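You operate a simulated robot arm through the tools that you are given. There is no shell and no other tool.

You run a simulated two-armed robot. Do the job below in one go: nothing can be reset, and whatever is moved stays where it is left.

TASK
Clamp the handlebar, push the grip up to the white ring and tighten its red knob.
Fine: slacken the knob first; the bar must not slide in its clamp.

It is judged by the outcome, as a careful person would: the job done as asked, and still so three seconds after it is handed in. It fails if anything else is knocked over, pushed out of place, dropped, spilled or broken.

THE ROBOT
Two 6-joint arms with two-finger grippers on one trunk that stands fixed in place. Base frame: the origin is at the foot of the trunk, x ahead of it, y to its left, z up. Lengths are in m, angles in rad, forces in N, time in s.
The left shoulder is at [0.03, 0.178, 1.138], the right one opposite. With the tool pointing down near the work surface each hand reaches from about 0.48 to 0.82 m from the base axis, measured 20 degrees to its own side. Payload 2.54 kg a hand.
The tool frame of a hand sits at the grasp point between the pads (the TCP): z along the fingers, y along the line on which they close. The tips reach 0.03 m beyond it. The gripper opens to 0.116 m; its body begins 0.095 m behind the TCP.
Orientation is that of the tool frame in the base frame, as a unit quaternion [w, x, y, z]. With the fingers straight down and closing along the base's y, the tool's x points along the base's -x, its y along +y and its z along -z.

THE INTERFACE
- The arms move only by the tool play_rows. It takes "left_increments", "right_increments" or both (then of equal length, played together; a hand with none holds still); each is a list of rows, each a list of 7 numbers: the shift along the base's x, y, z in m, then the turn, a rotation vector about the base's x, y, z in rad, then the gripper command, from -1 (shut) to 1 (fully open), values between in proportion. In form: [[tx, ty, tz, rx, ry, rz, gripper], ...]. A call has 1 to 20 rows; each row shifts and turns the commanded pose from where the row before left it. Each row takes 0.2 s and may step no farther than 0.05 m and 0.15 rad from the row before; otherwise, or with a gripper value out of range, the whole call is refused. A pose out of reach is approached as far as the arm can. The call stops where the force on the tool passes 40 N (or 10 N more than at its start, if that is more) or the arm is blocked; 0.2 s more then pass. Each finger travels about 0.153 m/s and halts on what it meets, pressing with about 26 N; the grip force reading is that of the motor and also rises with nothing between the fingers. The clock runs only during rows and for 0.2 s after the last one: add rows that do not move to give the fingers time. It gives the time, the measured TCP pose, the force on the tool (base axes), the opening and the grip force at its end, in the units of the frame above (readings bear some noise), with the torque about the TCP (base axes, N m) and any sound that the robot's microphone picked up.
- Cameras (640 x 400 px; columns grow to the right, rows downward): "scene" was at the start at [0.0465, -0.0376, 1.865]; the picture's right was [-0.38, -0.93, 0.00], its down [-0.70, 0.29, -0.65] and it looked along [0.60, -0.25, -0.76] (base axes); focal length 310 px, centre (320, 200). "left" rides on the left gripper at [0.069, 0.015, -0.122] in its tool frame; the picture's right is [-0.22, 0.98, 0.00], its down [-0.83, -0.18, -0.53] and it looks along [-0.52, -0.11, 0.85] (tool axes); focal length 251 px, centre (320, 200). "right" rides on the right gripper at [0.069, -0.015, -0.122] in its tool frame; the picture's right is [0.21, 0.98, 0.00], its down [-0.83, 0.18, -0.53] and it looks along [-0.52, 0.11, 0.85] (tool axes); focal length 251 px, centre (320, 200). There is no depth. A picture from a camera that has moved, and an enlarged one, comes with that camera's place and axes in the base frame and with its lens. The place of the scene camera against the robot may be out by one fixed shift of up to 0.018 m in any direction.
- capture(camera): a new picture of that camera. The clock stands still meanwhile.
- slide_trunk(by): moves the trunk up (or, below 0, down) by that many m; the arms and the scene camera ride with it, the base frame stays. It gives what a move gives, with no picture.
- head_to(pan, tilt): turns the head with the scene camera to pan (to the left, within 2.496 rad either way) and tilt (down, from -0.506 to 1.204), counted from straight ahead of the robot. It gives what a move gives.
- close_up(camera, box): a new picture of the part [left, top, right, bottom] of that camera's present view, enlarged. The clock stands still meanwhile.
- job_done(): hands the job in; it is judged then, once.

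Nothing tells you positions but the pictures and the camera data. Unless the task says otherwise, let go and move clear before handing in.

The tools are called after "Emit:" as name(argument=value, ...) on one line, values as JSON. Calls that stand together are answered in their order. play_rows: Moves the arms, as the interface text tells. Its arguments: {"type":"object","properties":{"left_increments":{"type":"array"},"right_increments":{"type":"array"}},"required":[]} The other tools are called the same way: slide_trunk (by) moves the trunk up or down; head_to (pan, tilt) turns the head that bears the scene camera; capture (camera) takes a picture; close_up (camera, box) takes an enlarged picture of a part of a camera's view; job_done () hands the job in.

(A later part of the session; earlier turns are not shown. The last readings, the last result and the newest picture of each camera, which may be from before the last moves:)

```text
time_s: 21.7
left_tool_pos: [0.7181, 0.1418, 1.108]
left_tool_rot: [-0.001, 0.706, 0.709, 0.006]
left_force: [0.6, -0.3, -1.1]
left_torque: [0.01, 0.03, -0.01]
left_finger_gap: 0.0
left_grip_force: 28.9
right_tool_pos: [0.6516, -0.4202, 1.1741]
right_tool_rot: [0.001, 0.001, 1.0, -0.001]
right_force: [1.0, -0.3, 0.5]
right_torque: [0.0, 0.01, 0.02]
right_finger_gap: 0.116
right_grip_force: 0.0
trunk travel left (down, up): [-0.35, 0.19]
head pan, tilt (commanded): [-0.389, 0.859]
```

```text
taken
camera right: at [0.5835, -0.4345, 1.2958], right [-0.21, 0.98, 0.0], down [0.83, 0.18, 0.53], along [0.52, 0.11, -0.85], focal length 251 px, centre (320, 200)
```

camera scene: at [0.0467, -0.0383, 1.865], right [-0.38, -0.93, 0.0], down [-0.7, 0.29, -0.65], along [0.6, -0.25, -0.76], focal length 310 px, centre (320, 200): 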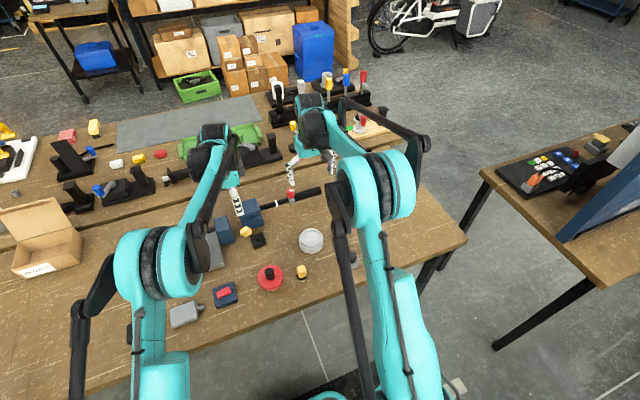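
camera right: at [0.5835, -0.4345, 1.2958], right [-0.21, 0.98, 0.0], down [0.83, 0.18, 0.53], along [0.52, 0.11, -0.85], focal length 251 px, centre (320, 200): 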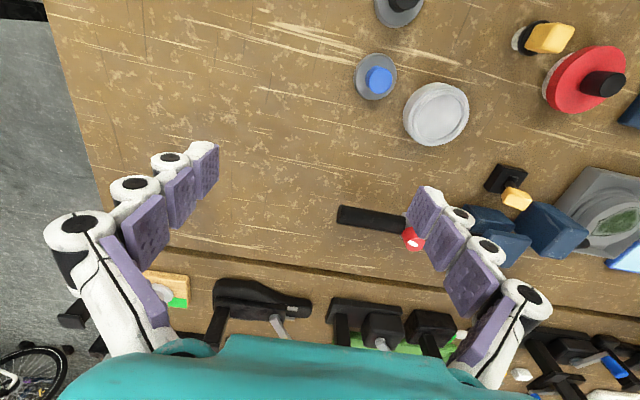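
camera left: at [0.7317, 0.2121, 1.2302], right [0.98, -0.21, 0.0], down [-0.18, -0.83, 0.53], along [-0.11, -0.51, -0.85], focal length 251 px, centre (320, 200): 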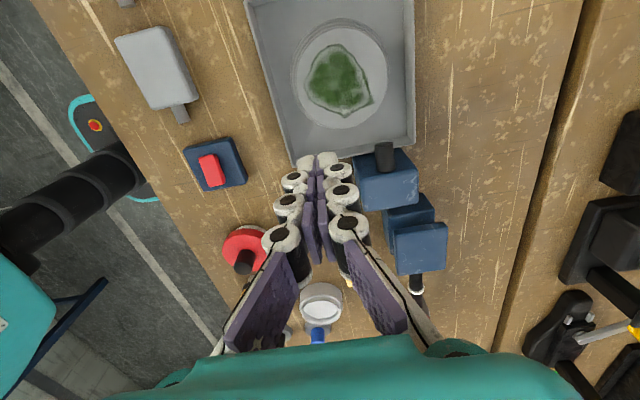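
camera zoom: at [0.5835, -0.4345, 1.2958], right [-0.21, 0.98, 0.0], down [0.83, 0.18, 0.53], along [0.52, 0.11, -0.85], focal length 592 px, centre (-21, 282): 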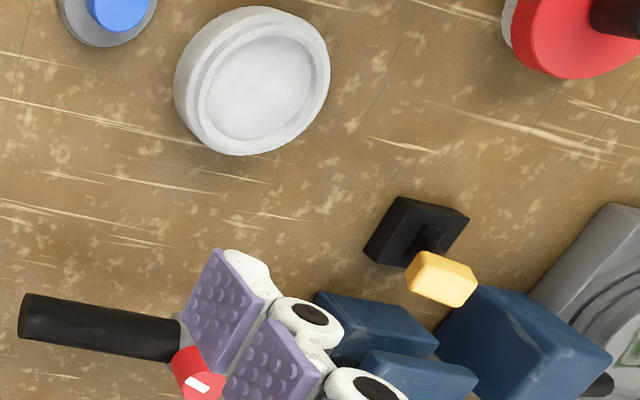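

The other blue block with the stub is a separate item, so I treat the yellow lever as the clamp's lever, now thrown to its far stop. Next I will bring the right hand high over the red knob for a close look.

Emit:
play_rows(right_increments=[[0.027, 0.032, -0.01, 0, 0, 0, 1], [0.027, 0.032, -0.01, 0, 0, 0, 1], [0.027, 0.032, -0.01, 0, 0, 0, 1], [0.027, 0.032, -0.01, 0, 0, 0, 1], [0.027, 0.032, -0.01, 0, 0, 0, 1], [0.027, 0.032, -0.01, 0, 0, 0, 1], [0, 0, 0, 0, 0, 0, 1], [0, 0, 0, 0, 0, 0, 1]])

Emit:
capture(camera="right")

Emit:
capture(camera="scene")

```text
time_s: 23.5
left_tool_pos: [0.7198, 0.1443, 1.1072]
left_tool_rot: [-0.001, 0.704, 0.71, 0.004]
left_force: [0.3, 0.2, -0.7]
left_torque: [0.02, 0.03, 0.02]
left_finger_gap: 0.0003
left_grip_force: 28.6
right_tool_pos: [0.8069, -0.2254, 1.1135]
right_tool_rot: [0.0, 0.001, 1.0, 0.0]
right_force: [0.4, 0.3, 0.9]
right_torque: [0.01, 0.03, -0.02]
right_finger_gap: 0.1159
right_grip_force: 0.0
right hand out of reach, approached as far as the arm can: row 6
trunk travel left (down, up): [-0.35, 0.19]
head pan, tilt (commanded): [-0.389, 0.859]
```

```text
taken
camera right: at [0.7388, -0.2397, 1.2355], right [-0.21, 0.98, 0.0], down [0.83, 0.18, 0.53], along [0.52, 0.11, -0.84], focal length 251 px, centre (320, 200)
```

right: 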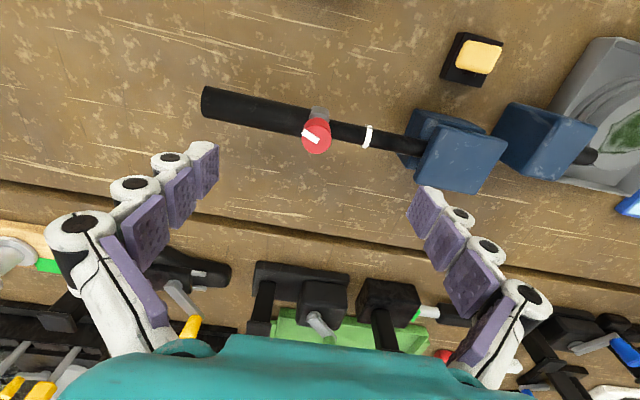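

```text
taken
camera scene: at [0.0478, -0.0371, 1.865], right [-0.38, -0.93, 0.0], down [-0.7, 0.29, -0.65], along [0.6, -0.25, -0.76], focal length 310 px, centre (320, 200)
```

scene: 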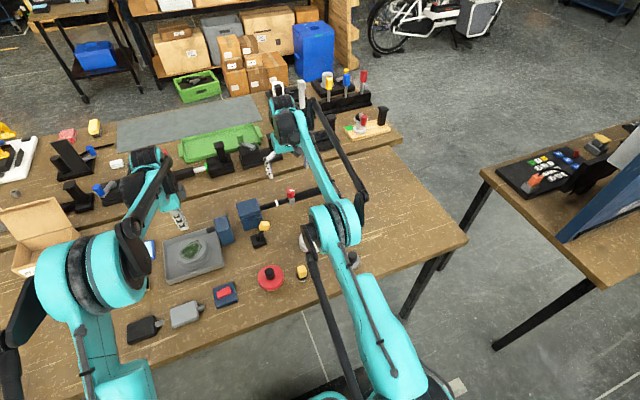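

The right hand is at its reach limit at this height, but reach should grow lower down. I will zoom in on the knob and ring from here.

Emit:
close_up(camera="right", box=[190, 70, 390, 195])

Emit:
close_up(camera="right", box=[285, 95, 385, 160])

Emit:
close_up(camera="scene", box=[230, 180, 330, 243])

```text
3.20 times, centred on (290, 132) of right
camera zoom: at [0.7388, -0.2397, 1.2355], right [-0.21, 0.98, 0.0], down [0.83, 0.18, 0.53], along [0.52, 0.11, -0.84], focal length 805 px, centre (416, 416)
```

zoom: 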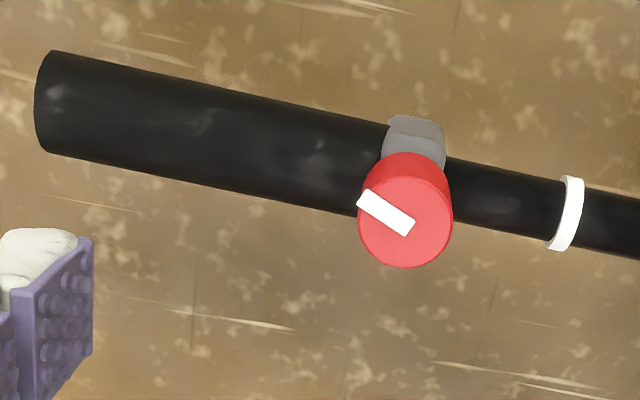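

```text
6.15 times, centred on (335, 128) of right
camera zoom: at [0.7388, -0.2397, 1.2355], right [-0.21, 0.98, 0.0], down [0.83, 0.18, 0.53], along [0.52, 0.11, -0.84], focal length 1547 px, centre (228, 646)
```

zoom: 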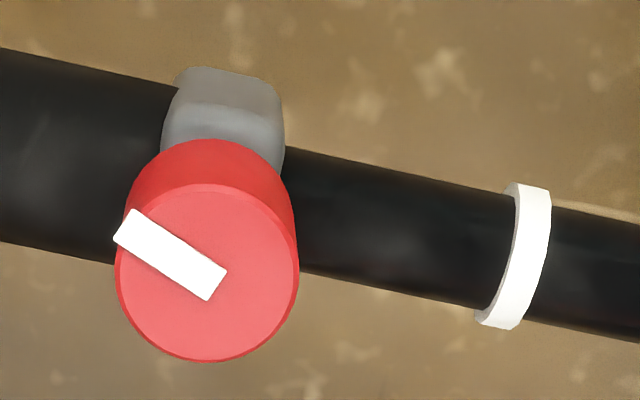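

```text
6.35 times, centred on (280, 212) of scene
camera zoom: at [0.0478, -0.0371, 1.865], right [-0.38, -0.93, 0.0], down [-0.7, 0.29, -0.65], along [0.6, -0.25, -0.76], focal length 1970 px, centre (574, 127)
```

zoom: 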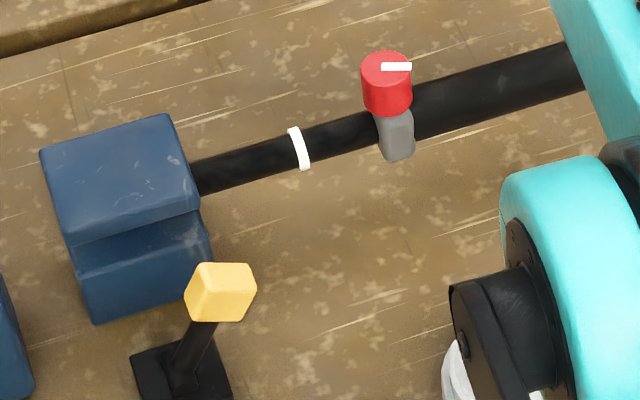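

I now place the knob top at (0.822, -0.226, 0.987), knob radius 0.015. I place the collar at y -0.2365 to -0.214 and the ring's near edge near y -0.170, so the grip must travel about 0.044 m. I will lower the right hand with a narrowed gap to just above the knob and check reach.

Emit:
play_rows(right_increments=[[0.003, 0.0, -0.03, 0, 0, 0, 0.5], [0.003, 0.0, -0.03, 0, 0, 0, 0.1], [0.004, 0, -0.015, 0, 0, 0, 0.0], [0.004, 0, 0, 0, 0, 0, 0.0], [0, 0, 0, 0, 0, 0, 0.0]])

Emit:
capture(camera="right")

```text
time_s: 24.7
left_tool_pos: [0.7189, 0.1446, 1.1081]
left_tool_rot: [-0.001, 0.704, 0.71, 0.005]
left_force: [-0.2, 0.0, -0.3]
left_torque: [-0.03, 0.01, -0.01]
left_finger_gap: 0.0002
left_grip_force: 28.1
right_tool_pos: [0.8037, -0.2254, 1.042]
right_tool_rot: [0.001, 0.001, 1.0, 0.0]
right_force: [0.0, 0.3, -0.3]
right_torque: [0.04, -0.03, -0.02]
right_finger_gap: 0.0581
right_grip_force: 0.0
right hand out of reach, approached as far as the arm can: row 2, 3, 4
trunk travel left (down, up): [-0.35, 0.19]
head pan, tilt (commanded): [-0.389, 0.859]
```

```text
taken
camera right: at [0.7339, -0.2398, 1.1628], right [-0.21, 0.98, 0.0], down [0.83, 0.18, 0.54], along [0.52, 0.11, -0.84], focal length 251 px, centre (320, 200)
```

right: 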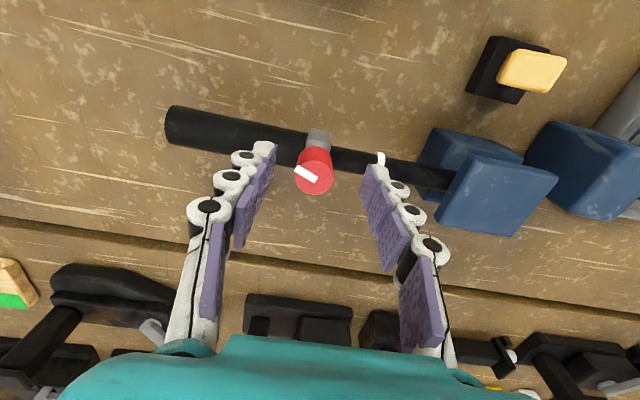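

Straight down, the right hand falls about 1.5 cm short. If I pitch the hand forward about 0.4 rad with pads closing across the knob, the pads stay parallel to its upright axis. I can then turn it by swinging about vertical, so I will take up that attitude above the knob, yawed to -0.7 rad.

Emit:
play_rows(right_increments=[[-0.005, 0, 0.02, 0, -0.1, 0, 0.0], [-0.005, 0, 0.01, 0, -0.1, 0, 0.0], [0, 0, 0, 0, -0.1, 0, 0.0], [0, 0, 0, 0, -0.1, 0, 0.0], [0, 0, 0, 0, 0, -0.14, 0.0], [0, 0, 0, 0, 0, -0.14, 0.0], [0, 0, 0, 0, 0, -0.14, 0.0], [0, 0, 0, 0, 0, -0.14, 0.0], [0, 0, 0, 0, 0, -0.14, 0.0], [0, 0, 0, 0, 0, 0, 0.0], [0, 0, 0, 0, 0, 0, 0.0]])

Emit:
capture(camera="right")

Emit:
capture(camera="scene")

```text
time_s: 27.1
left_tool_pos: [0.7189, 0.1445, 1.1086]
left_tool_rot: [-0.001, 0.705, 0.71, 0.005]
left_force: [0.3, -0.3, 0.0]
left_torque: [0.01, 0.0, 0.04]
left_finger_gap: 0.0
left_grip_force: 28.7
right_tool_pos: [0.7925, -0.2249, 1.0706]
right_tool_rot: [0.186, 0.338, 0.92, -0.069]
right_force: [0.3, -1.0, 0.3]
right_torque: [0.0, 0.03, 0.01]
right_finger_gap: 0.058
right_grip_force: 0.1
trunk travel left (down, up): [-0.35, 0.19]
head pan, tilt (commanded): [-0.389, 0.859]
```

```text
taken
camera right: at [0.6984, -0.1643, 1.1562], right [0.48, 0.87, -0.08], down [0.54, -0.22, 0.81], along [0.69, -0.44, -0.58], focal length 251 px, centre (320, 200)
```

right: 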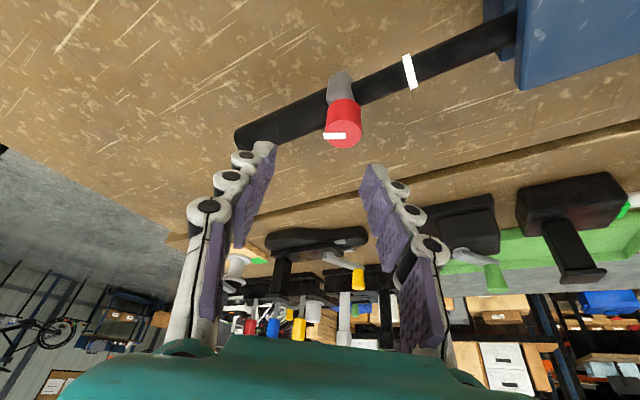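

```text
taken
camera scene: at [0.0468, -0.0374, 1.865], right [-0.38, -0.93, 0.0], down [-0.7, 0.29, -0.65], along [0.6, -0.25, -0.76], focal length 310 px, centre (320, 200)
```

scene: 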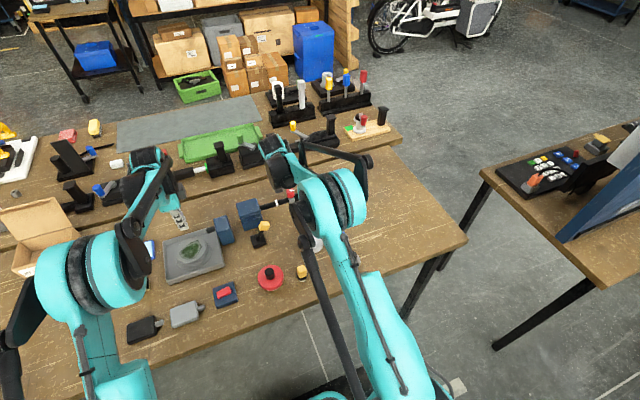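

Pose reached at (0.7925, -0.2249, 1.0706). I will re-check the knob's place from this new view before descending.

Emit:
close_up(camera="right", box=[280, 40, 440, 165])

```text
3.20 times, centred on (360, 102) of right
camera zoom: at [0.6984, -0.1643, 1.1562], right [0.48, 0.87, -0.08], down [0.54, -0.22, 0.81], along [0.69, -0.44, -0.58], focal length 805 px, centre (192, 512)
```

zoom: 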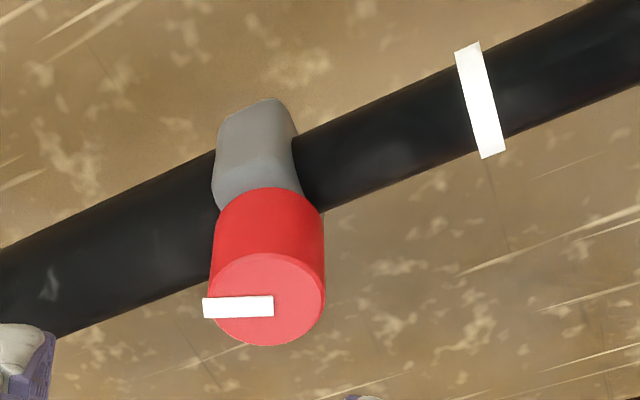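

Two more sightings agree: the knob axis is near (0.8225, -0.227), from z 0.957 to 0.987. I will line up and lower the hand so the tips stay just above the grip, then look.

Emit:
play_rows(right_increments=[[0.012, 0.002, 0, 0, 0, 0, 0.0], [0.0107, 0.002, 0, 0, 0, 0, 0.0], [0, 0, -0.02, 0, 0, 0, 0.0], [0, 0, -0.02, 0, 0, 0, 0.0], [0, 0, -0.015, 0, 0, 0, 0.0], [0, 0, -0.0146, 0, 0, 0, 0.0], [0, 0, 0, 0, 0, 0, 0.0]])

Emit:
capture(camera="right")

Emit:
close_up(camera="scene", box=[230, 170, 330, 233])

```text
time_s: 28.7
left_tool_pos: [0.7185, 0.1443, 1.1073]
left_tool_rot: [-0.001, 0.705, 0.71, 0.005]
left_force: [-0.3, -0.1, -0.2]
left_torque: [0.02, -0.01, -0.03]
left_finger_gap: 0.0
left_grip_force: 28.9
right_tool_pos: [0.8162, -0.221, 1.0011]
right_tool_rot: [0.187, 0.337, 0.92, -0.068]
right_force: [-0.6, 0.5, 0.4]
right_torque: [-0.03, -0.01, 0.02]
right_finger_gap: 0.0581
right_grip_force: 0.0
trunk travel left (down, up): [-0.35, 0.19]
head pan, tilt (commanded): [-0.389, 0.859]
```

```text
taken
camera right: at [0.7215, -0.1606, 1.0864], right [0.48, 0.87, -0.08], down [0.54, -0.22, 0.81], along [0.69, -0.43, -0.58], focal length 251 px, centre (320, 200)
```

right: 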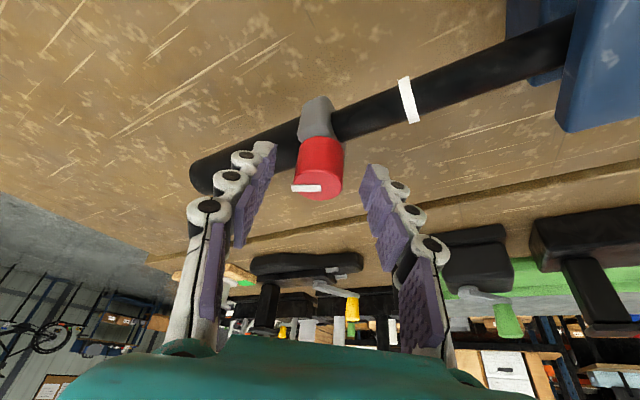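

```text
6.35 times, centred on (280, 202) of scene
camera zoom: at [0.0463, -0.0375, 1.8651], right [-0.38, -0.93, 0.0], down [-0.7, 0.29, -0.65], along [0.6, -0.25, -0.76], focal length 1970 px, centre (574, 190)
```

zoom: 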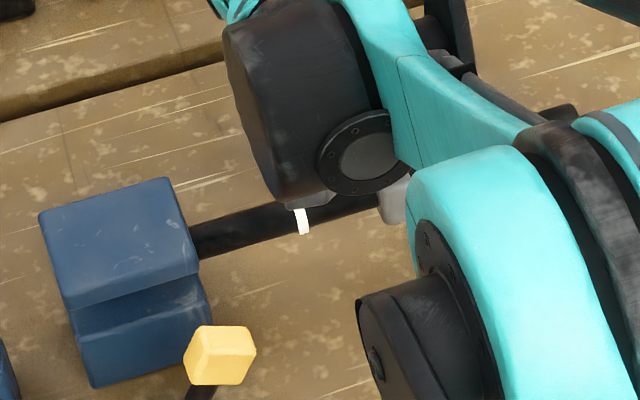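

The knob sits centred between the pads. I will close slowly in small steps and read the forces.

Emit:
play_rows(right_increments=[[0, 0, 0, 0, 0, 0, -0.2], [0, 0, 0, 0, 0, 0, -0.345], [0, 0, 0, 0, 0, 0, -0.414], [0, 0, 0, 0, 0, 0, -0.45], [0, 0, 0, 0, 0, 0, -0.475], [0, 0, 0, 0, 0, 0, -0.5]])

Emit:
capture(camera="right")

```text
time_s: 30.1
left_tool_pos: [0.719, 0.1441, 1.1076]
left_tool_rot: [0.0, 0.705, 0.71, 0.006]
left_force: [0.2, 0.4, -0.3]
left_torque: [0.04, -0.01, -0.01]
left_finger_gap: 0.0
left_grip_force: 27.8
right_tool_pos: [0.8158, -0.2205, 1.0005]
right_tool_rot: [0.187, 0.336, 0.921, -0.069]
right_force: [-0.9, 0.5, 0.6]
right_torque: [0.03, 0.03, -0.05]
right_finger_gap: 0.0298
right_grip_force: 0.8
trunk travel left (down, up): [-0.35, 0.19]
head pan, tilt (commanded): [-0.389, 0.859]
```

```text
taken
camera right: at [0.7216, -0.1608, 1.0864], right [0.48, 0.87, -0.08], down [0.54, -0.22, 0.81], along [0.69, -0.43, -0.58], focal length 251 px, centre (320, 200)
```

right: 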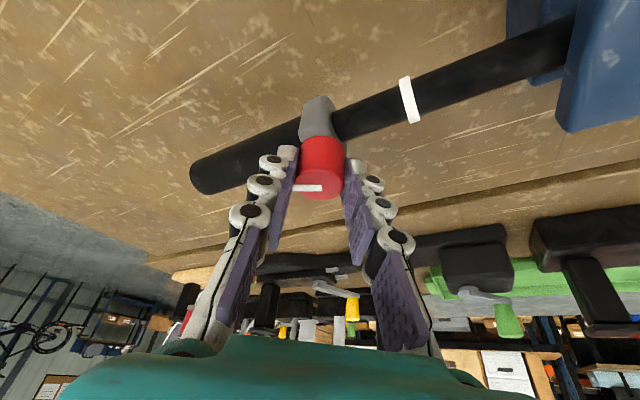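

The pads are about to touch (gap 0.0298). I will close further to get a hold.

Emit:
play_rows(right_increments=[[0, 0, 0, 0, 0, 0, -0.52], [0, 0, 0, 0, 0, 0, -0.55], [0, 0, 0, 0, 0, 0, -0.6], [0, 0, 0, 0, 0, 0, -0.7], [0, 0, 0, 0, 0, 0, -0.7]])

Emit:
close_up(camera="right", box=[230, 90, 430, 215])

```text
time_s: 31.3
left_tool_pos: [0.7178, 0.1443, 1.1071]
left_tool_rot: [0.0, 0.705, 0.709, 0.006]
left_force: [0.3, -0.4, 0.7]
left_torque: [0.01, -0.02, -0.01]
left_finger_gap: 0.0
left_grip_force: 28.8
right_tool_pos: [0.8157, -0.2214, 1.0003]
right_tool_rot: [0.186, 0.337, 0.92, -0.069]
right_force: [-2.8, 0.3, -1.0]
right_torque: [0.21, 0.0, -0.02]
right_finger_gap: 0.028
right_grip_force: 45.1
trunk travel left (down, up): [-0.35, 0.19]
head pan, tilt (commanded): [-0.389, 0.859]
```

```text
3.20 times, centred on (330, 152) of right
camera zoom: at [0.7215, -0.1606, 1.0864], right [0.48, 0.87, -0.08], down [0.54, -0.22, 0.81], along [0.69, -0.43, -0.58], focal length 805 px, centre (288, 352)
```

zoom: 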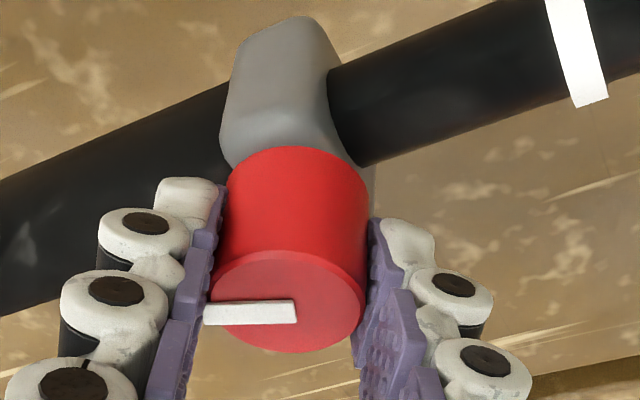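

The knob is held firmly and evenly with little side force. I will now turn it counter-clockwise (seen from above) a little, swinging about its axis, and watch the torque.

Emit:
play_rows(right_increments=[[-0.00025, -0.00035, 0, 0, 0, 0.05, -0.8], [-0.00025, -0.00035, 0, 0, 0, 0.05, -0.8], [-0.00025, -0.0004, 0, 0, 0, 0.05, -0.8], [-0.00025, -0.0004, 0, 0, 0, 0.05, -0.8], [0, 0, 0, 0, 0, 0, -0.8]])

Emit:
close_up(camera="right", box=[230, 90, 430, 215])

```text
time_s: 32.5
left_tool_pos: [0.7182, 0.1429, 1.1089]
left_tool_rot: [0.0, 0.705, 0.709, 0.005]
left_force: [-0.6, 0.6, 0.2]
left_torque: [-0.03, 0.0, 0.02]
left_finger_gap: 0.0
left_grip_force: 28.5
right_tool_pos: [0.8161, -0.2226, 1.0023]
right_tool_rot: [0.192, 0.243, 0.95, -0.048]
right_force: [1.8, 0.1, 2.0]
right_torque: [0.32, -0.05, -0.01]
right_finger_gap: 0.028
right_grip_force: 45.0
trunk travel left (down, up): [-0.35, 0.19]
head pan, tilt (commanded): [-0.389, 0.859]
```

```text
3.20 times, centred on (330, 152) of right
camera zoom: at [0.7107, -0.1819, 1.0863], right [0.3, 0.95, -0.08], down [0.57, -0.11, 0.81], along [0.77, -0.29, -0.58], focal length 805 px, centre (288, 352)
```

zoom: 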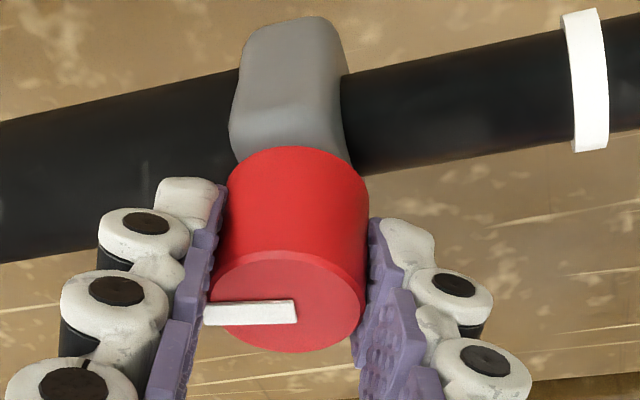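

The knob turns with the fingers and almost no torque. I will continue counter-clockwise through to about +0.6 rad.

Emit:
play_rows(right_increments=[[-0.0004, -0.0008, 0, 0, 0, 0.1, -0.8], [-0.0003, -0.0008, 0, 0, 0, 0.1, -0.8], [-0.0002, -0.00085, 0, 0, 0, 0.1, -0.8], [-0.0001, -0.00087, 0, 0, 0, 0.1, -0.8], [0, -0.00088, 0, 0, 0, 0.1, -0.8], [0, 0, 0, 0, 0, 0, -0.8]])

Emit:
close_up(camera="right", box=[230, 90, 430, 215])

```text
time_s: 33.9
left_tool_pos: [0.7192, 0.1448, 1.1075]
left_tool_rot: [0.0, 0.705, 0.71, 0.005]
left_force: [0.6, 0.4, -0.4]
left_torque: [-0.01, -0.02, 0.02]
left_finger_gap: 0.0001
left_grip_force: 28.4
right_tool_pos: [0.813, -0.2259, 1.0012]
right_tool_rot: [0.199, -0.001, 0.98, 0.0]
right_force: [12.0, 2.5, 7.8]
right_torque: [0.25, -0.3, 0.02]
right_finger_gap: 0.0278
right_grip_force: 45.1
trunk travel left (down, up): [-0.35, 0.19]
head pan, tilt (commanded): [-0.389, 0.859]
```

```text
3.20 times, centred on (330, 152) of right
camera zoom: at [0.7034, -0.2408, 1.0863], right [-0.2, 0.98, -0.08], down [0.55, 0.18, 0.81], along [0.81, 0.11, -0.58], focal length 805 px, centre (288, 352)
```

zoom: 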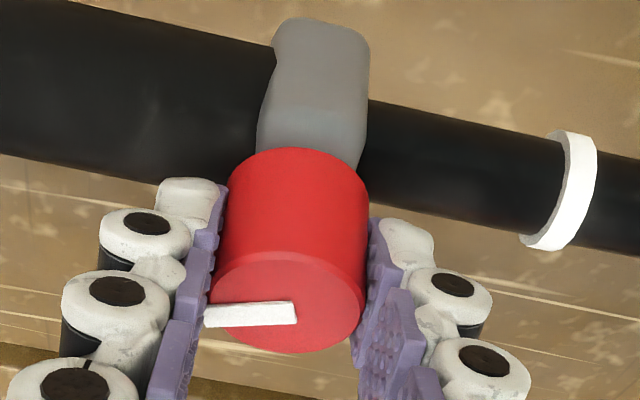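

The knob has turned about 0.7 rad, but the hand now pulls it slightly toward -x (12 N). I will relax that offset and go on.

Emit:
play_rows(right_increments=[[0.001, 0, 0.0005, 0, 0, 0, -0.8], [0.001, 0, 0.0005, 0, 0, 0, -0.8], [0, 0, 0, 0, 0, 0, -0.8]])

```text
time_s: 34.7
left_tool_pos: [0.7181, 0.1445, 1.1069]
left_tool_rot: [0.0, 0.704, 0.71, 0.006]
left_force: [0.1, 0.0, -0.1]
left_torque: [-0.01, 0.03, -0.01]
left_finger_gap: 0.0003
left_grip_force: 28.9
right_tool_pos: [0.8144, -0.2264, 1.0017]
right_tool_rot: [0.196, 0.001, 0.981, -0.001]
right_force: [-10.1, 5.1, -12.2]
right_torque: [0.23, -0.06, 0.02]
right_finger_gap: 0.0277
right_grip_force: 45.2
trunk travel left (down, up): [-0.35, 0.19]
head pan, tilt (commanded): [-0.389, 0.859]
```

The hold is stiff, about 11 N per mm, so I will trim the offsets by fractions of a millimetre.

Emit:
play_rows(right_increments=[[-0.0009, 0.0004, -0.0006, 0, 0, 0, -0.8], [0, 0, 0, 0, 0, 0, -0.8]])

```text
time_s: 35.3
left_tool_pos: [0.7187, 0.1435, 1.1073]
left_tool_rot: [0.0, 0.705, 0.709, 0.005]
left_force: [-0.6, 0.0, -0.1]
left_torque: [0.0, -0.01, 0.0]
left_finger_gap: 0.0
left_grip_force: 28.2
right_tool_pos: [0.8126, -0.2267, 1.0017]
right_tool_rot: [0.197, 0.0, 0.98, 0.0]
right_force: [-10.0, 4.7, -10.3]
right_torque: [0.26, 1.14, 0.03]
right_finger_gap: 0.0277
right_grip_force: 44.9
trunk travel left (down, up): [-0.35, 0.19]
head pan, tilt (commanded): [-0.389, 0.859]
```

I will let things settle for a moment and read the forces again.

Emit:
play_rows(right_increments=[[0, 0, 0, 0, 0, 0, -0.8], [0, 0, 0, 0, 0, 0, -0.8], [0, 0, 0, 0, 0, 0, -0.8]])

Emit:
close_up(camera="right", box=[230, 90, 430, 215])

```text
time_s: 36.1
left_tool_pos: [0.7189, 0.1442, 1.1075]
left_tool_rot: [-0.001, 0.705, 0.709, 0.005]
left_force: [0.7, 0.6, -0.4]
left_torque: [0.01, 0.01, 0.02]
left_finger_gap: 0.0003
left_grip_force: 28.3
right_tool_pos: [0.8143, -0.2262, 1.0018]
right_tool_rot: [0.199, 0.001, 0.98, 0.0]
right_force: [-13.2, 4.4, -14.6]
right_torque: [0.23, 0.36, 0.02]
right_finger_gap: 0.0278
right_grip_force: 45.4
trunk travel left (down, up): [-0.35, 0.19]
head pan, tilt (commanded): [-0.389, 0.859]
```

```text
3.20 times, centred on (330, 152) of right
camera zoom: at [0.7036, -0.2409, 1.0866], right [-0.2, 0.98, -0.08], down [0.55, 0.18, 0.81], along [0.81, 0.11, -0.58], focal length 805 px, centre (288, 352)
```

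zoom: 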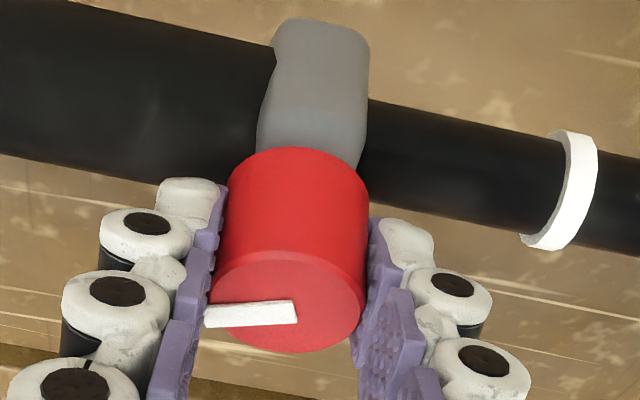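

Small internal forces remain from the stiff hold. I will open the pads briefly to release them, close again, and go on turning counter-clockwise.

Emit:
play_rows(right_increments=[[0, 0, 0, 0, 0, 0, -0.42], [0, 0, 0, 0, 0, 0, -0.42], [0, 0, 0, 0, 0, 0, -0.5], [0, 0, 0, 0, 0, 0, -0.6], [0, 0, 0, 0, 0, 0, -0.8], [0, 0, 0, 0, 0, 0, -0.8]])

Emit:
close_up(camera="right", box=[230, 90, 430, 215])

```text
time_s: 37.5
left_tool_pos: [0.7188, 0.144, 1.1074]
left_tool_rot: [0.0, 0.704, 0.71, 0.006]
left_force: [0.5, -0.2, -0.5]
left_torque: [-0.02, -0.04, -0.01]
left_finger_gap: 0.0
left_grip_force: 28.1
right_tool_pos: [0.8141, -0.2261, 1.0026]
right_tool_rot: [0.199, 0.001, 0.98, 0.0]
right_force: [5.5, 1.8, 5.6]
right_torque: [0.09, -0.1, -0.01]
right_finger_gap: 0.0275
right_grip_force: 45.0
trunk travel left (down, up): [-0.35, 0.19]
head pan, tilt (commanded): [-0.389, 0.859]
```

```text
3.20 times, centred on (330, 152) of right
camera zoom: at [0.7041, -0.2406, 1.0871], right [-0.2, 0.98, -0.08], down [0.55, 0.18, 0.81], along [0.81, 0.11, -0.58], focal length 805 px, centre (288, 352)
```

zoom: 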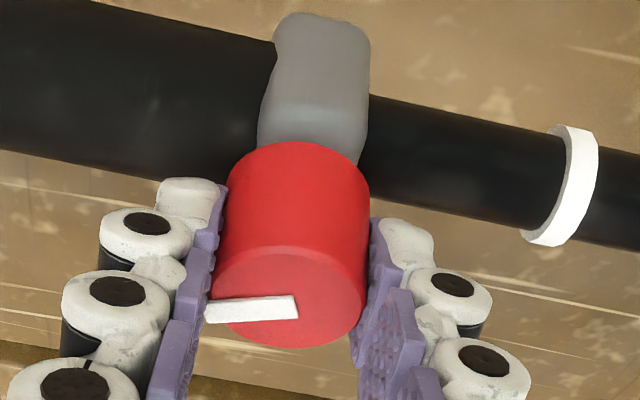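

The hold is relaxed now. I will turn on counter-clockwise to about +0.6 rad.

Emit:
play_rows(right_increments=[[0.0, -0.0009, 0, 0, 0, 0.1, -0.8], [0.0001, -0.0009, 0, 0, 0, 0.1, -0.8], [0.0002, -0.0008, 0, 0, 0, 0.1, -0.8], [0, 0, 0, 0, 0, 0, -0.8]])

```text
time_s: 38.5
left_tool_pos: [0.7187, 0.1442, 1.1074]
left_tool_rot: [0.0, 0.705, 0.71, 0.005]
left_force: [-0.5, 0.0, 0.9]
left_torque: [-0.01, 0.01, -0.01]
left_finger_gap: 0.0
left_grip_force: 28.5
right_tool_pos: [0.8151, -0.2282, 1.0017]
right_tool_rot: [0.196, -0.146, 0.969, 0.03]
right_force: [7.3, 4.5, 7.6]
right_torque: [0.38, -0.64, 0.0]
right_finger_gap: 0.0275
right_grip_force: 45.3
trunk travel left (down, up): [-0.35, 0.19]
head pan, tilt (commanded): [-0.389, 0.859]
```

Emit:
play_rows(right_increments=[[0.0005, -0.0006, 0.0001, 0, 0, 0.1, -0.8], [0.0005, -0.0006, 0, 0, 0, 0.1, -0.8], [0.0005, -0.0007, 0, 0, 0, 0.1, -0.8], [0, 0, 0, 0, 0, 0, -0.8]])

Emit:
close_up(camera="right", box=[230, 90, 430, 215])

Emit:
capture(camera="scene")

```text
time_s: 39.5
left_tool_pos: [0.7174, 0.1439, 1.1076]
left_tool_rot: [0.001, 0.705, 0.71, 0.005]
left_force: [-0.9, -0.2, 0.6]
left_torque: [0.02, 0.0, -0.01]
left_finger_gap: 0.0003
left_grip_force: 28.8
right_tool_pos: [0.8156, -0.2293, 1.0014]
right_tool_rot: [0.189, -0.29, 0.936, 0.058]
right_force: [-0.6, 7.1, 2.1]
right_torque: [0.35, 0.04, 0.04]
right_finger_gap: 0.0275
right_grip_force: 45.0
trunk travel left (down, up): [-0.35, 0.19]
head pan, tilt (commanded): [-0.389, 0.859]
```

```text
3.20 times, centred on (330, 152) of right
camera zoom: at [0.7333, -0.3043, 1.0873], right [-0.71, 0.69, -0.08], down [0.35, 0.46, 0.81], along [0.6, 0.55, -0.58], focal length 805 px, centre (288, 352)
```

zoom: 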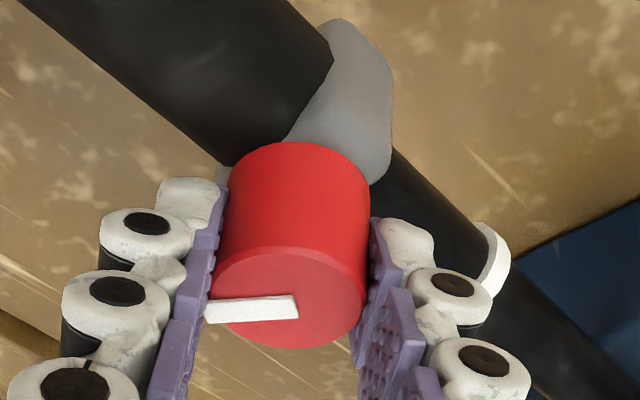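

```text
taken
camera scene: at [0.0463, -0.0362, 1.865], right [-0.38, -0.93, 0.0], down [-0.7, 0.29, -0.65], along [0.6, -0.25, -0.76], focal length 310 px, centre (320, 200)
```

scene: 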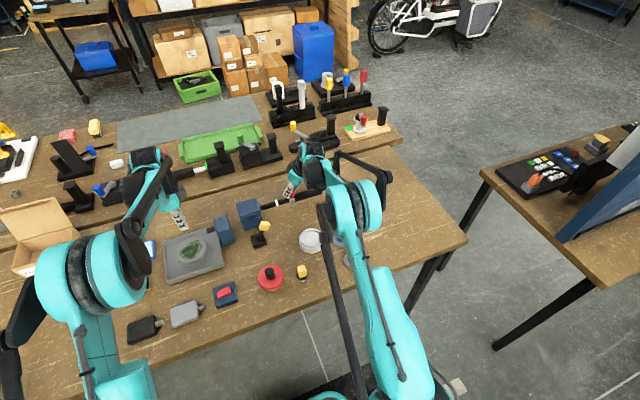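

The knob has now turned about 1.3 rad counter-clockwise. I will test gently whether the grip slides, with half-millimetre steps toward +y while reading the force.

Emit:
play_rows(right_increments=[[0, 0.0005, 0, 0, 0, 0, -0.8], [0, 0.0005, 0, 0, 0, 0, -0.8], [0, 0.0005, 0, 0, 0, 0, -0.8], [0, 0, 0, 0, 0, 0, -0.8]])

```text
time_s: 40.5
left_tool_pos: [0.7186, 0.1444, 1.1072]
left_tool_rot: [0.0, 0.705, 0.709, 0.005]
left_force: [0.7, 0.4, -0.2]
left_torque: [0.01, 0.01, -0.02]
left_finger_gap: 0.0
left_grip_force: 28.8
right_tool_pos: [0.8152, -0.2296, 1.0026]
right_tool_rot: [0.19, -0.289, 0.936, 0.059]
right_force: [-7.0, 3.2, -2.6]
right_torque: [-0.09, 0.46, 0.04]
right_finger_gap: 0.0278
right_grip_force: 45.1
trunk travel left (down, up): [-0.35, 0.19]
head pan, tilt (commanded): [-0.389, 0.859]
```

Force changed little, so I will push another 2 mm in half-millimetre steps.

Emit:
play_rows(right_increments=[[0, 0.0005, 0, 0, 0, 0, -0.8], [0, 0.0005, 0, 0, 0, 0, -0.8], [0, 0.0005, 0, 0, 0, 0, -0.8], [0, 0.0005, 0, 0, 0, 0, -0.8], [0, 0, 0, 0, 0, 0, -0.8]])

Emit:
capture(camera="right")

Emit:
close_up(camera="scene", box=[230, 170, 330, 233])

```text
time_s: 41.7
left_tool_pos: [0.7181, 0.143, 1.1088]
left_tool_rot: [0.0, 0.705, 0.709, 0.005]
left_force: [-0.1, -0.1, 0.3]
left_torque: [0.0, 0.01, -0.02]
left_finger_gap: 0.0
left_grip_force: 28.9
right_tool_pos: [0.816, -0.228, 1.002]
right_tool_rot: [0.19, -0.289, 0.936, 0.058]
right_force: [-6.7, -0.8, -2.9]
right_torque: [-0.41, 0.57, 0.0]
right_finger_gap: 0.028
right_grip_force: 45.0
trunk travel left (down, up): [-0.35, 0.19]
head pan, tilt (commanded): [-0.389, 0.859]
```

```text
taken
camera right: at [0.733, -0.3021, 1.0871], right [-0.71, 0.7, -0.08], down [0.35, 0.46, 0.81], along [0.6, 0.55, -0.58], focal length 251 px, centre (320, 200)
```

right: 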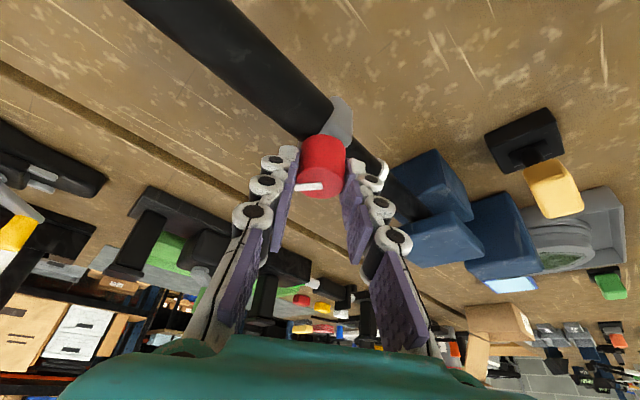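

```text
6.35 times, centred on (280, 202) of scene
camera zoom: at [0.0461, -0.0379, 1.865], right [-0.38, -0.93, 0.0], down [-0.7, 0.29, -0.65], along [0.6, -0.25, -0.76], focal length 1970 px, centre (574, 190)
```

zoom: 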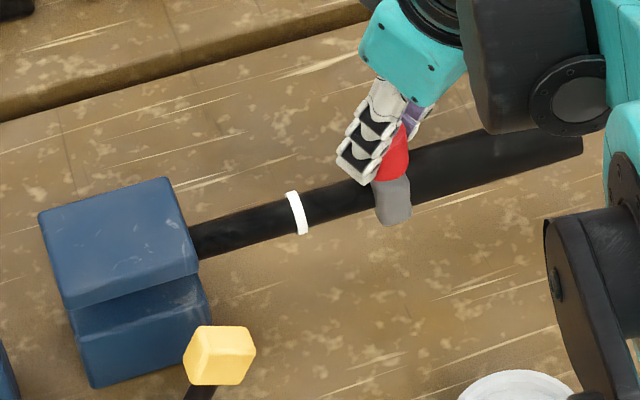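

Force is still small. I will push another 4 mm and compare the collar-to-ring gap and the ring-to-jaw distance.

Emit:
play_rows(right_increments=[[0, 0.001, 0, 0, 0, 0, -0.8], [0, 0.001, 0, 0, 0, 0, -0.8], [0, 0.001, 0, 0, 0, 0, -0.8], [0, 0.001, 0, 0, 0, 0, -0.8], [0, 0, 0, 0, 0, 0, -0.8]])

Emit:
close_up(camera="scene", box=[230, 170, 330, 233])

Emit:
close_up(camera="right", box=[230, 90, 430, 215])

```text
time_s: 42.9
left_tool_pos: [0.717, 0.1444, 1.1077]
left_tool_rot: [-0.001, 0.704, 0.71, 0.005]
left_force: [0.0, -0.6, -0.2]
left_torque: [0.01, 0.01, 0.01]
left_finger_gap: 0.0
left_grip_force: 28.3
right_tool_pos: [0.8164, -0.2215, 1.0017]
right_tool_rot: [0.189, -0.289, 0.937, 0.059]
right_force: [-8.9, -1.2, -5.3]
right_torque: [0.09, 0.06, 0.05]
right_finger_gap: 0.0276
right_grip_force: 44.9
trunk travel left (down, up): [-0.35, 0.19]
head pan, tilt (commanded): [-0.389, 0.859]
```

```text
6.35 times, centred on (280, 202) of scene
camera zoom: at [0.0459, -0.038, 1.865], right [-0.38, -0.93, 0.0], down [-0.7, 0.29, -0.65], along [0.6, -0.25, -0.76], focal length 1970 px, centre (574, 190)
```

zoom: 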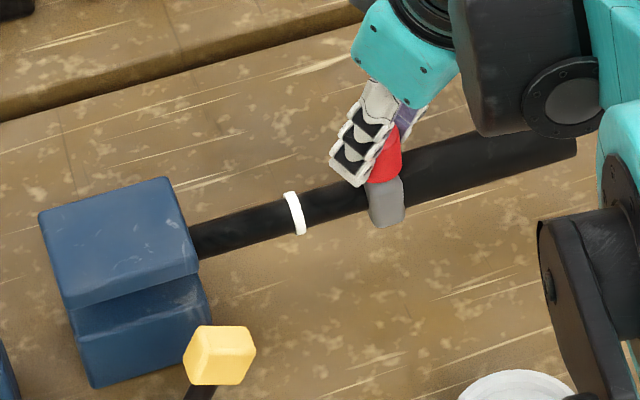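

```text
3.20 times, centred on (330, 152) of right
camera zoom: at [0.7331, -0.2978, 1.0871], right [-0.71, 0.7, -0.08], down [0.35, 0.46, 0.81], along [0.6, 0.55, -0.58], focal length 805 px, centre (288, 352)
```

zoom: 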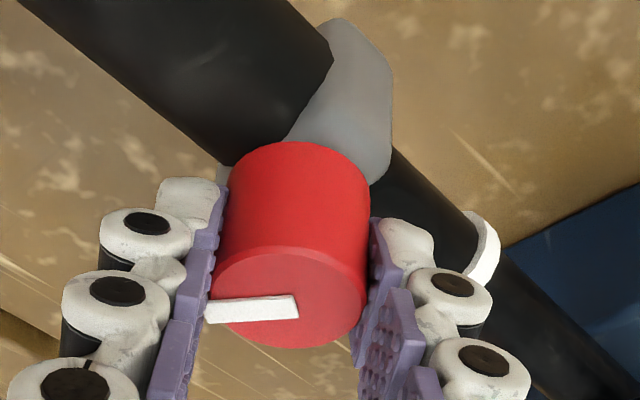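

The collar moved about 4 mm with only 1 N while ring and jaw stayed put, so the grip is slack and slides freely. I will slide it on toward the ring, stopping well short to check.

Emit:
play_rows(right_increments=[[-0.0003, 0.002, -0.0001, 0, 0, 0, -0.8], [0, 0.002, 0, 0, 0, 0, -0.8], [0, 0.002, 0, 0, 0, 0, -0.8], [0, 0.002, 0, 0, 0, 0, -0.8], [0, 0.002, 0, 0, 0, 0, -0.8], [0, 0.002, 0, 0, 0, 0, -0.8], [0, 0.002, 0, 0, 0, 0, -0.8], [0, 0.002, 0, 0, 0, 0, -0.8], [0, 0.002, 0, 0, 0, 0, -0.8], [0, 0.002, 0, 0, 0, 0, -0.8], [0, 0, 0, 0, 0, 0, -0.8]])

Emit:
close_up(camera="scene", box=[230, 170, 330, 233])

Emit:
close_up(camera="right", box=[230, 90, 430, 215])

```text
time_s: 45.3
left_tool_pos: [0.7176, 0.144, 1.108]
left_tool_rot: [0.0, 0.705, 0.709, 0.007]
left_force: [0.0, -0.5, 0.9]
left_torque: [-0.02, -0.02, -0.01]
left_finger_gap: 0.0
left_grip_force: 28.9
right_tool_pos: [0.8146, -0.2038, 1.003]
right_tool_rot: [0.19, -0.289, 0.936, 0.059]
right_force: [-5.4, -0.2, -1.8]
right_torque: [0.04, 0.02, 0.02]
right_finger_gap: 0.0276
right_grip_force: 45.1
trunk travel left (down, up): [-0.35, 0.19]
head pan, tilt (commanded): [-0.389, 0.859]
```

```text
6.35 times, centred on (280, 202) of scene
camera zoom: at [0.0459, -0.0377, 1.865], right [-0.38, -0.93, 0.0], down [-0.7, 0.29, -0.65], along [0.6, -0.25, -0.76], focal length 1970 px, centre (574, 190)
```

zoom: 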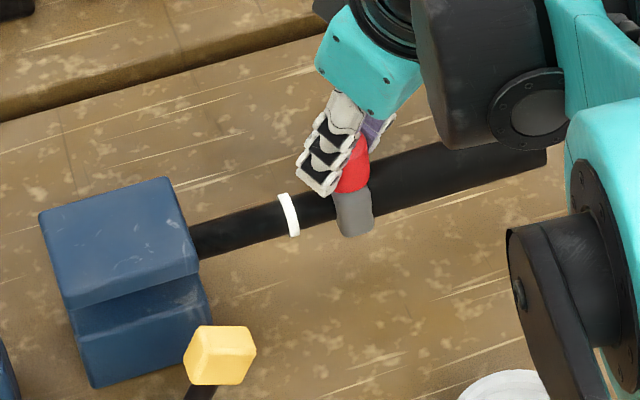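

```text
3.20 times, centred on (330, 152) of right
camera zoom: at [0.7331, -0.2773, 1.0871], right [-0.71, 0.7, -0.08], down [0.35, 0.46, 0.81], along [0.6, 0.55, -0.58], focal length 805 px, centre (288, 352)
```

zoom: 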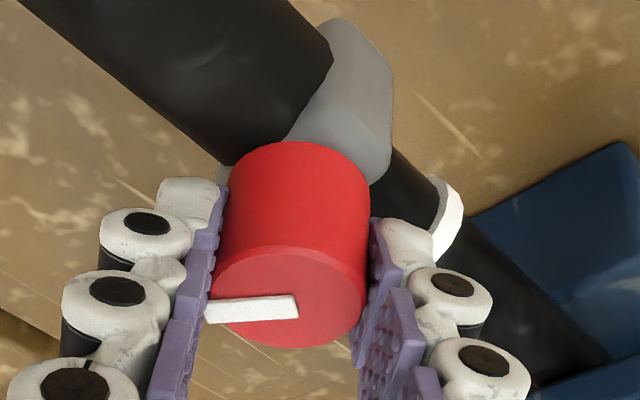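

The ring looks nearer the jaw than before: about 96 px against 104. The bar may be creeping in the clamp, so I stop pushing and examine it closely.

Emit:
close_up(camera="scene", box=[245, 185, 295, 216])

Emit:
close_up(camera="left", box=[370, 170, 460, 320])

Emit:
capture(camera="left")

```text
12.80 times, centred on (270, 200) of scene
camera zoom: at [0.0459, -0.0377, 1.865], right [-0.38, -0.93, 0.0], down [-0.7, 0.29, -0.65], along [0.6, -0.25, -0.76], focal length 3972 px, centre (960, 194)
```

zoom: 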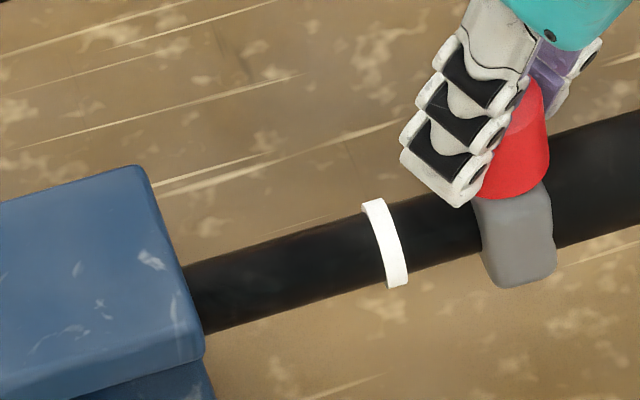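

```text
2.67 times, centred on (415, 245) of left
camera zoom: at [0.7312, 0.213, 1.2303], right [0.98, -0.21, 0.01], down [-0.18, -0.83, 0.53], along [-0.11, -0.52, -0.85], focal length 670 px, centre (67, 80)
```

zoom: 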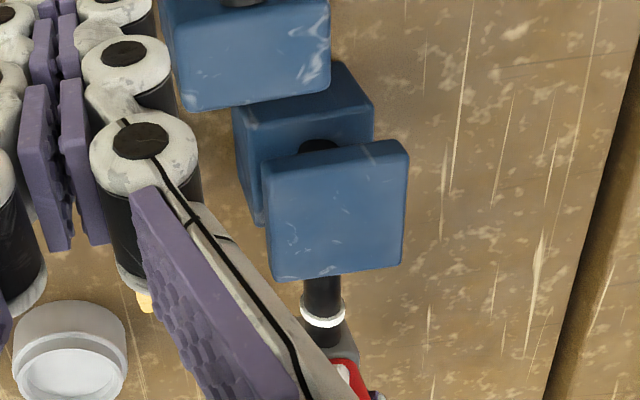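

```text
taken
camera left: at [0.7312, 0.213, 1.2303], right [0.98, -0.21, 0.01], down [-0.18, -0.83, 0.53], along [-0.11, -0.52, -0.85], focal length 251 px, centre (320, 200)
```

left: 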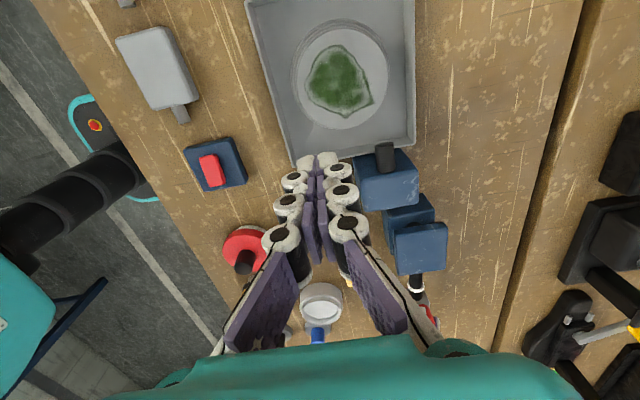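

The ring now sits about 6 mm closer to the jaw with barely 1 N on the hand, so the bar is not really held. Before anything else I will re-tighten the knob so grip and bar move as one, and then I can bring the bar back and sort out the clamp.

Emit:
play_rows(right_increments=[[-0.0005, 0.0007, 0, 0, 0, -0.1, -0.8], [-0.0005, 0.0006, 0, 0, 0, -0.1, -0.8], [-0.0005, 0.0006, 0, 0, 0, -0.1, -0.8], [-0.0002, 0.0008, 0, 0, 0, -0.1, -0.8], [-0.0001, 0.0009, 0, 0, 0, -0.1, -0.8], [0, 0.0009, 0, 0, 0, -0.1, -0.8], [0, 0, 0, 0, 0, 0, -0.8]])

Emit:
close_up(camera="scene", box=[245, 185, 295, 216])

Emit:
close_up(camera="right", box=[230, 90, 430, 215])

```text
time_s: 46.9
left_tool_pos: [0.7192, 0.1438, 1.1088]
left_tool_rot: [0.0, 0.706, 0.709, 0.005]
left_force: [-0.5, -0.5, -0.2]
left_torque: [0.04, 0.01, -0.01]
left_finger_gap: 0.0002
left_grip_force: 29.2
right_tool_pos: [0.8142, -0.1987, 1.0017]
right_tool_rot: [0.198, 0.002, 0.98, 0.0]
right_force: [3.7, -0.9, 3.6]
right_torque: [-0.04, -0.07, 0.01]
right_finger_gap: 0.0273
right_grip_force: 45.5
trunk travel left (down, up): [-0.35, 0.19]
head pan, tilt (commanded): [-0.389, 0.859]
```

```text
12.80 times, centred on (270, 200) of scene
camera zoom: at [0.0469, -0.0376, 1.8651], right [-0.38, -0.93, 0.0], down [-0.7, 0.29, -0.65], along [0.6, -0.25, -0.76], focal length 3972 px, centre (960, 194)
```

zoom: 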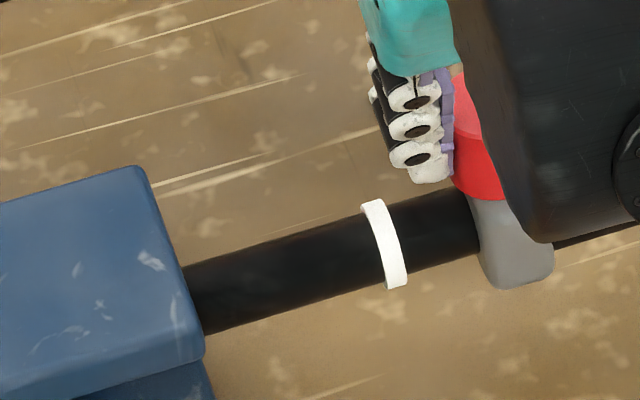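

```text
3.20 times, centred on (330, 152) of right
camera zoom: at [0.7042, -0.2131, 1.0871], right [-0.19, 0.98, -0.08], down [0.55, 0.18, 0.81], along [0.81, 0.11, -0.58], focal length 805 px, centre (288, 352)
```

zoom: 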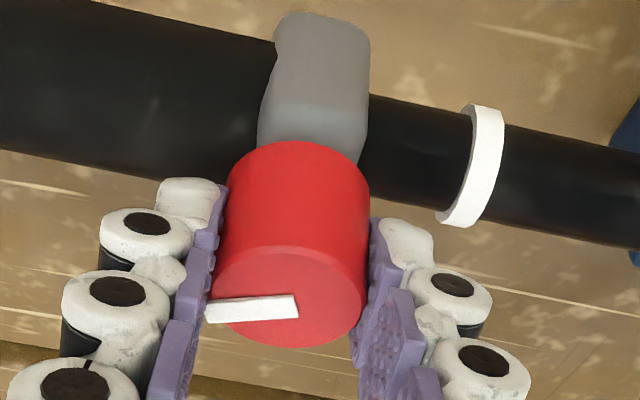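

The same-angle view confirms it: the ring moved from about y -0.165 to -0.160. I will finish turning the knob back clockwise.

Emit:
play_rows(right_increments=[[0, 0.00088, 0, 0, 0, -0.1, -0.8], [0.0001, 0.00087, 0, 0, 0, -0.1, -0.8], [0.0002, 0.00085, 0, 0, 0, -0.1, -0.8], [0.0003, 0.0008, 0, 0, 0, -0.1, -0.8], [0, 0, 0, 0, 0, 0, -0.8]])

```text
time_s: 48.1
left_tool_pos: [0.7175, 0.1441, 1.1085]
left_tool_rot: [0.0, 0.705, 0.71, 0.005]
left_force: [-1.0, -1.0, -1.2]
left_torque: [-0.03, -0.02, 0.0]
left_finger_gap: 0.0
left_grip_force: 28.8
right_tool_pos: [0.8154, -0.1962, 1.0023]
right_tool_rot: [0.196, 0.196, 0.96, -0.04]
right_force: [8.3, -0.2, 8.9]
right_torque: [-0.12, -0.33, -0.02]
right_finger_gap: 0.0276
right_grip_force: 44.9
trunk travel left (down, up): [-0.35, 0.19]
head pan, tilt (commanded): [-0.389, 0.859]
```

Still almost no torque at -0.4 rad. I will continue to the starting angle in small steps and watch for torque.

Emit:
play_rows(right_increments=[[0.0006, 0.0008, 0.0002, 0, 0, -0.1, -0.8], [0.0006, 0.00075, 0, 0, 0, -0.1, -0.8], [0.0005, 0.0007, 0, 0, 0, -0.1, -0.8], [0, 0, 0, 0, 0, 0, -0.8]])

Emit:
close_up(camera="right", box=[230, 90, 430, 215])

```text
time_s: 49.1
left_tool_pos: [0.718, 0.1448, 1.108]
left_tool_rot: [0.0, 0.705, 0.71, 0.006]
left_force: [0.2, 0.2, -0.1]
left_torque: [-0.01, -0.03, -0.01]
left_finger_gap: 0.0002
left_grip_force: 28.6
right_tool_pos: [0.8156, -0.1923, 1.0014]
right_tool_rot: [0.186, 0.338, 0.92, -0.069]
right_force: [5.8, 0.3, 8.6]
right_torque: [-0.09, -0.13, 0.0]
right_finger_gap: 0.0277
right_grip_force: 45.0
trunk travel left (down, up): [-0.35, 0.19]
head pan, tilt (commanded): [-0.389, 0.859]
```

```text
3.20 times, centred on (330, 152) of right
camera zoom: at [0.722, -0.1322, 1.0872], right [0.48, 0.87, -0.08], down [0.54, -0.22, 0.81], along [0.69, -0.44, -0.58], focal length 805 px, centre (288, 352)
```

zoom: 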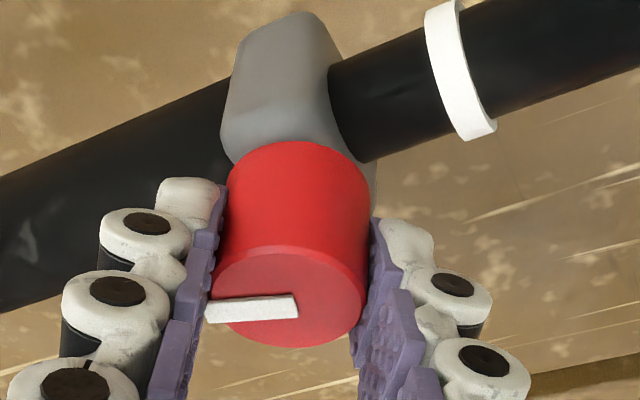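

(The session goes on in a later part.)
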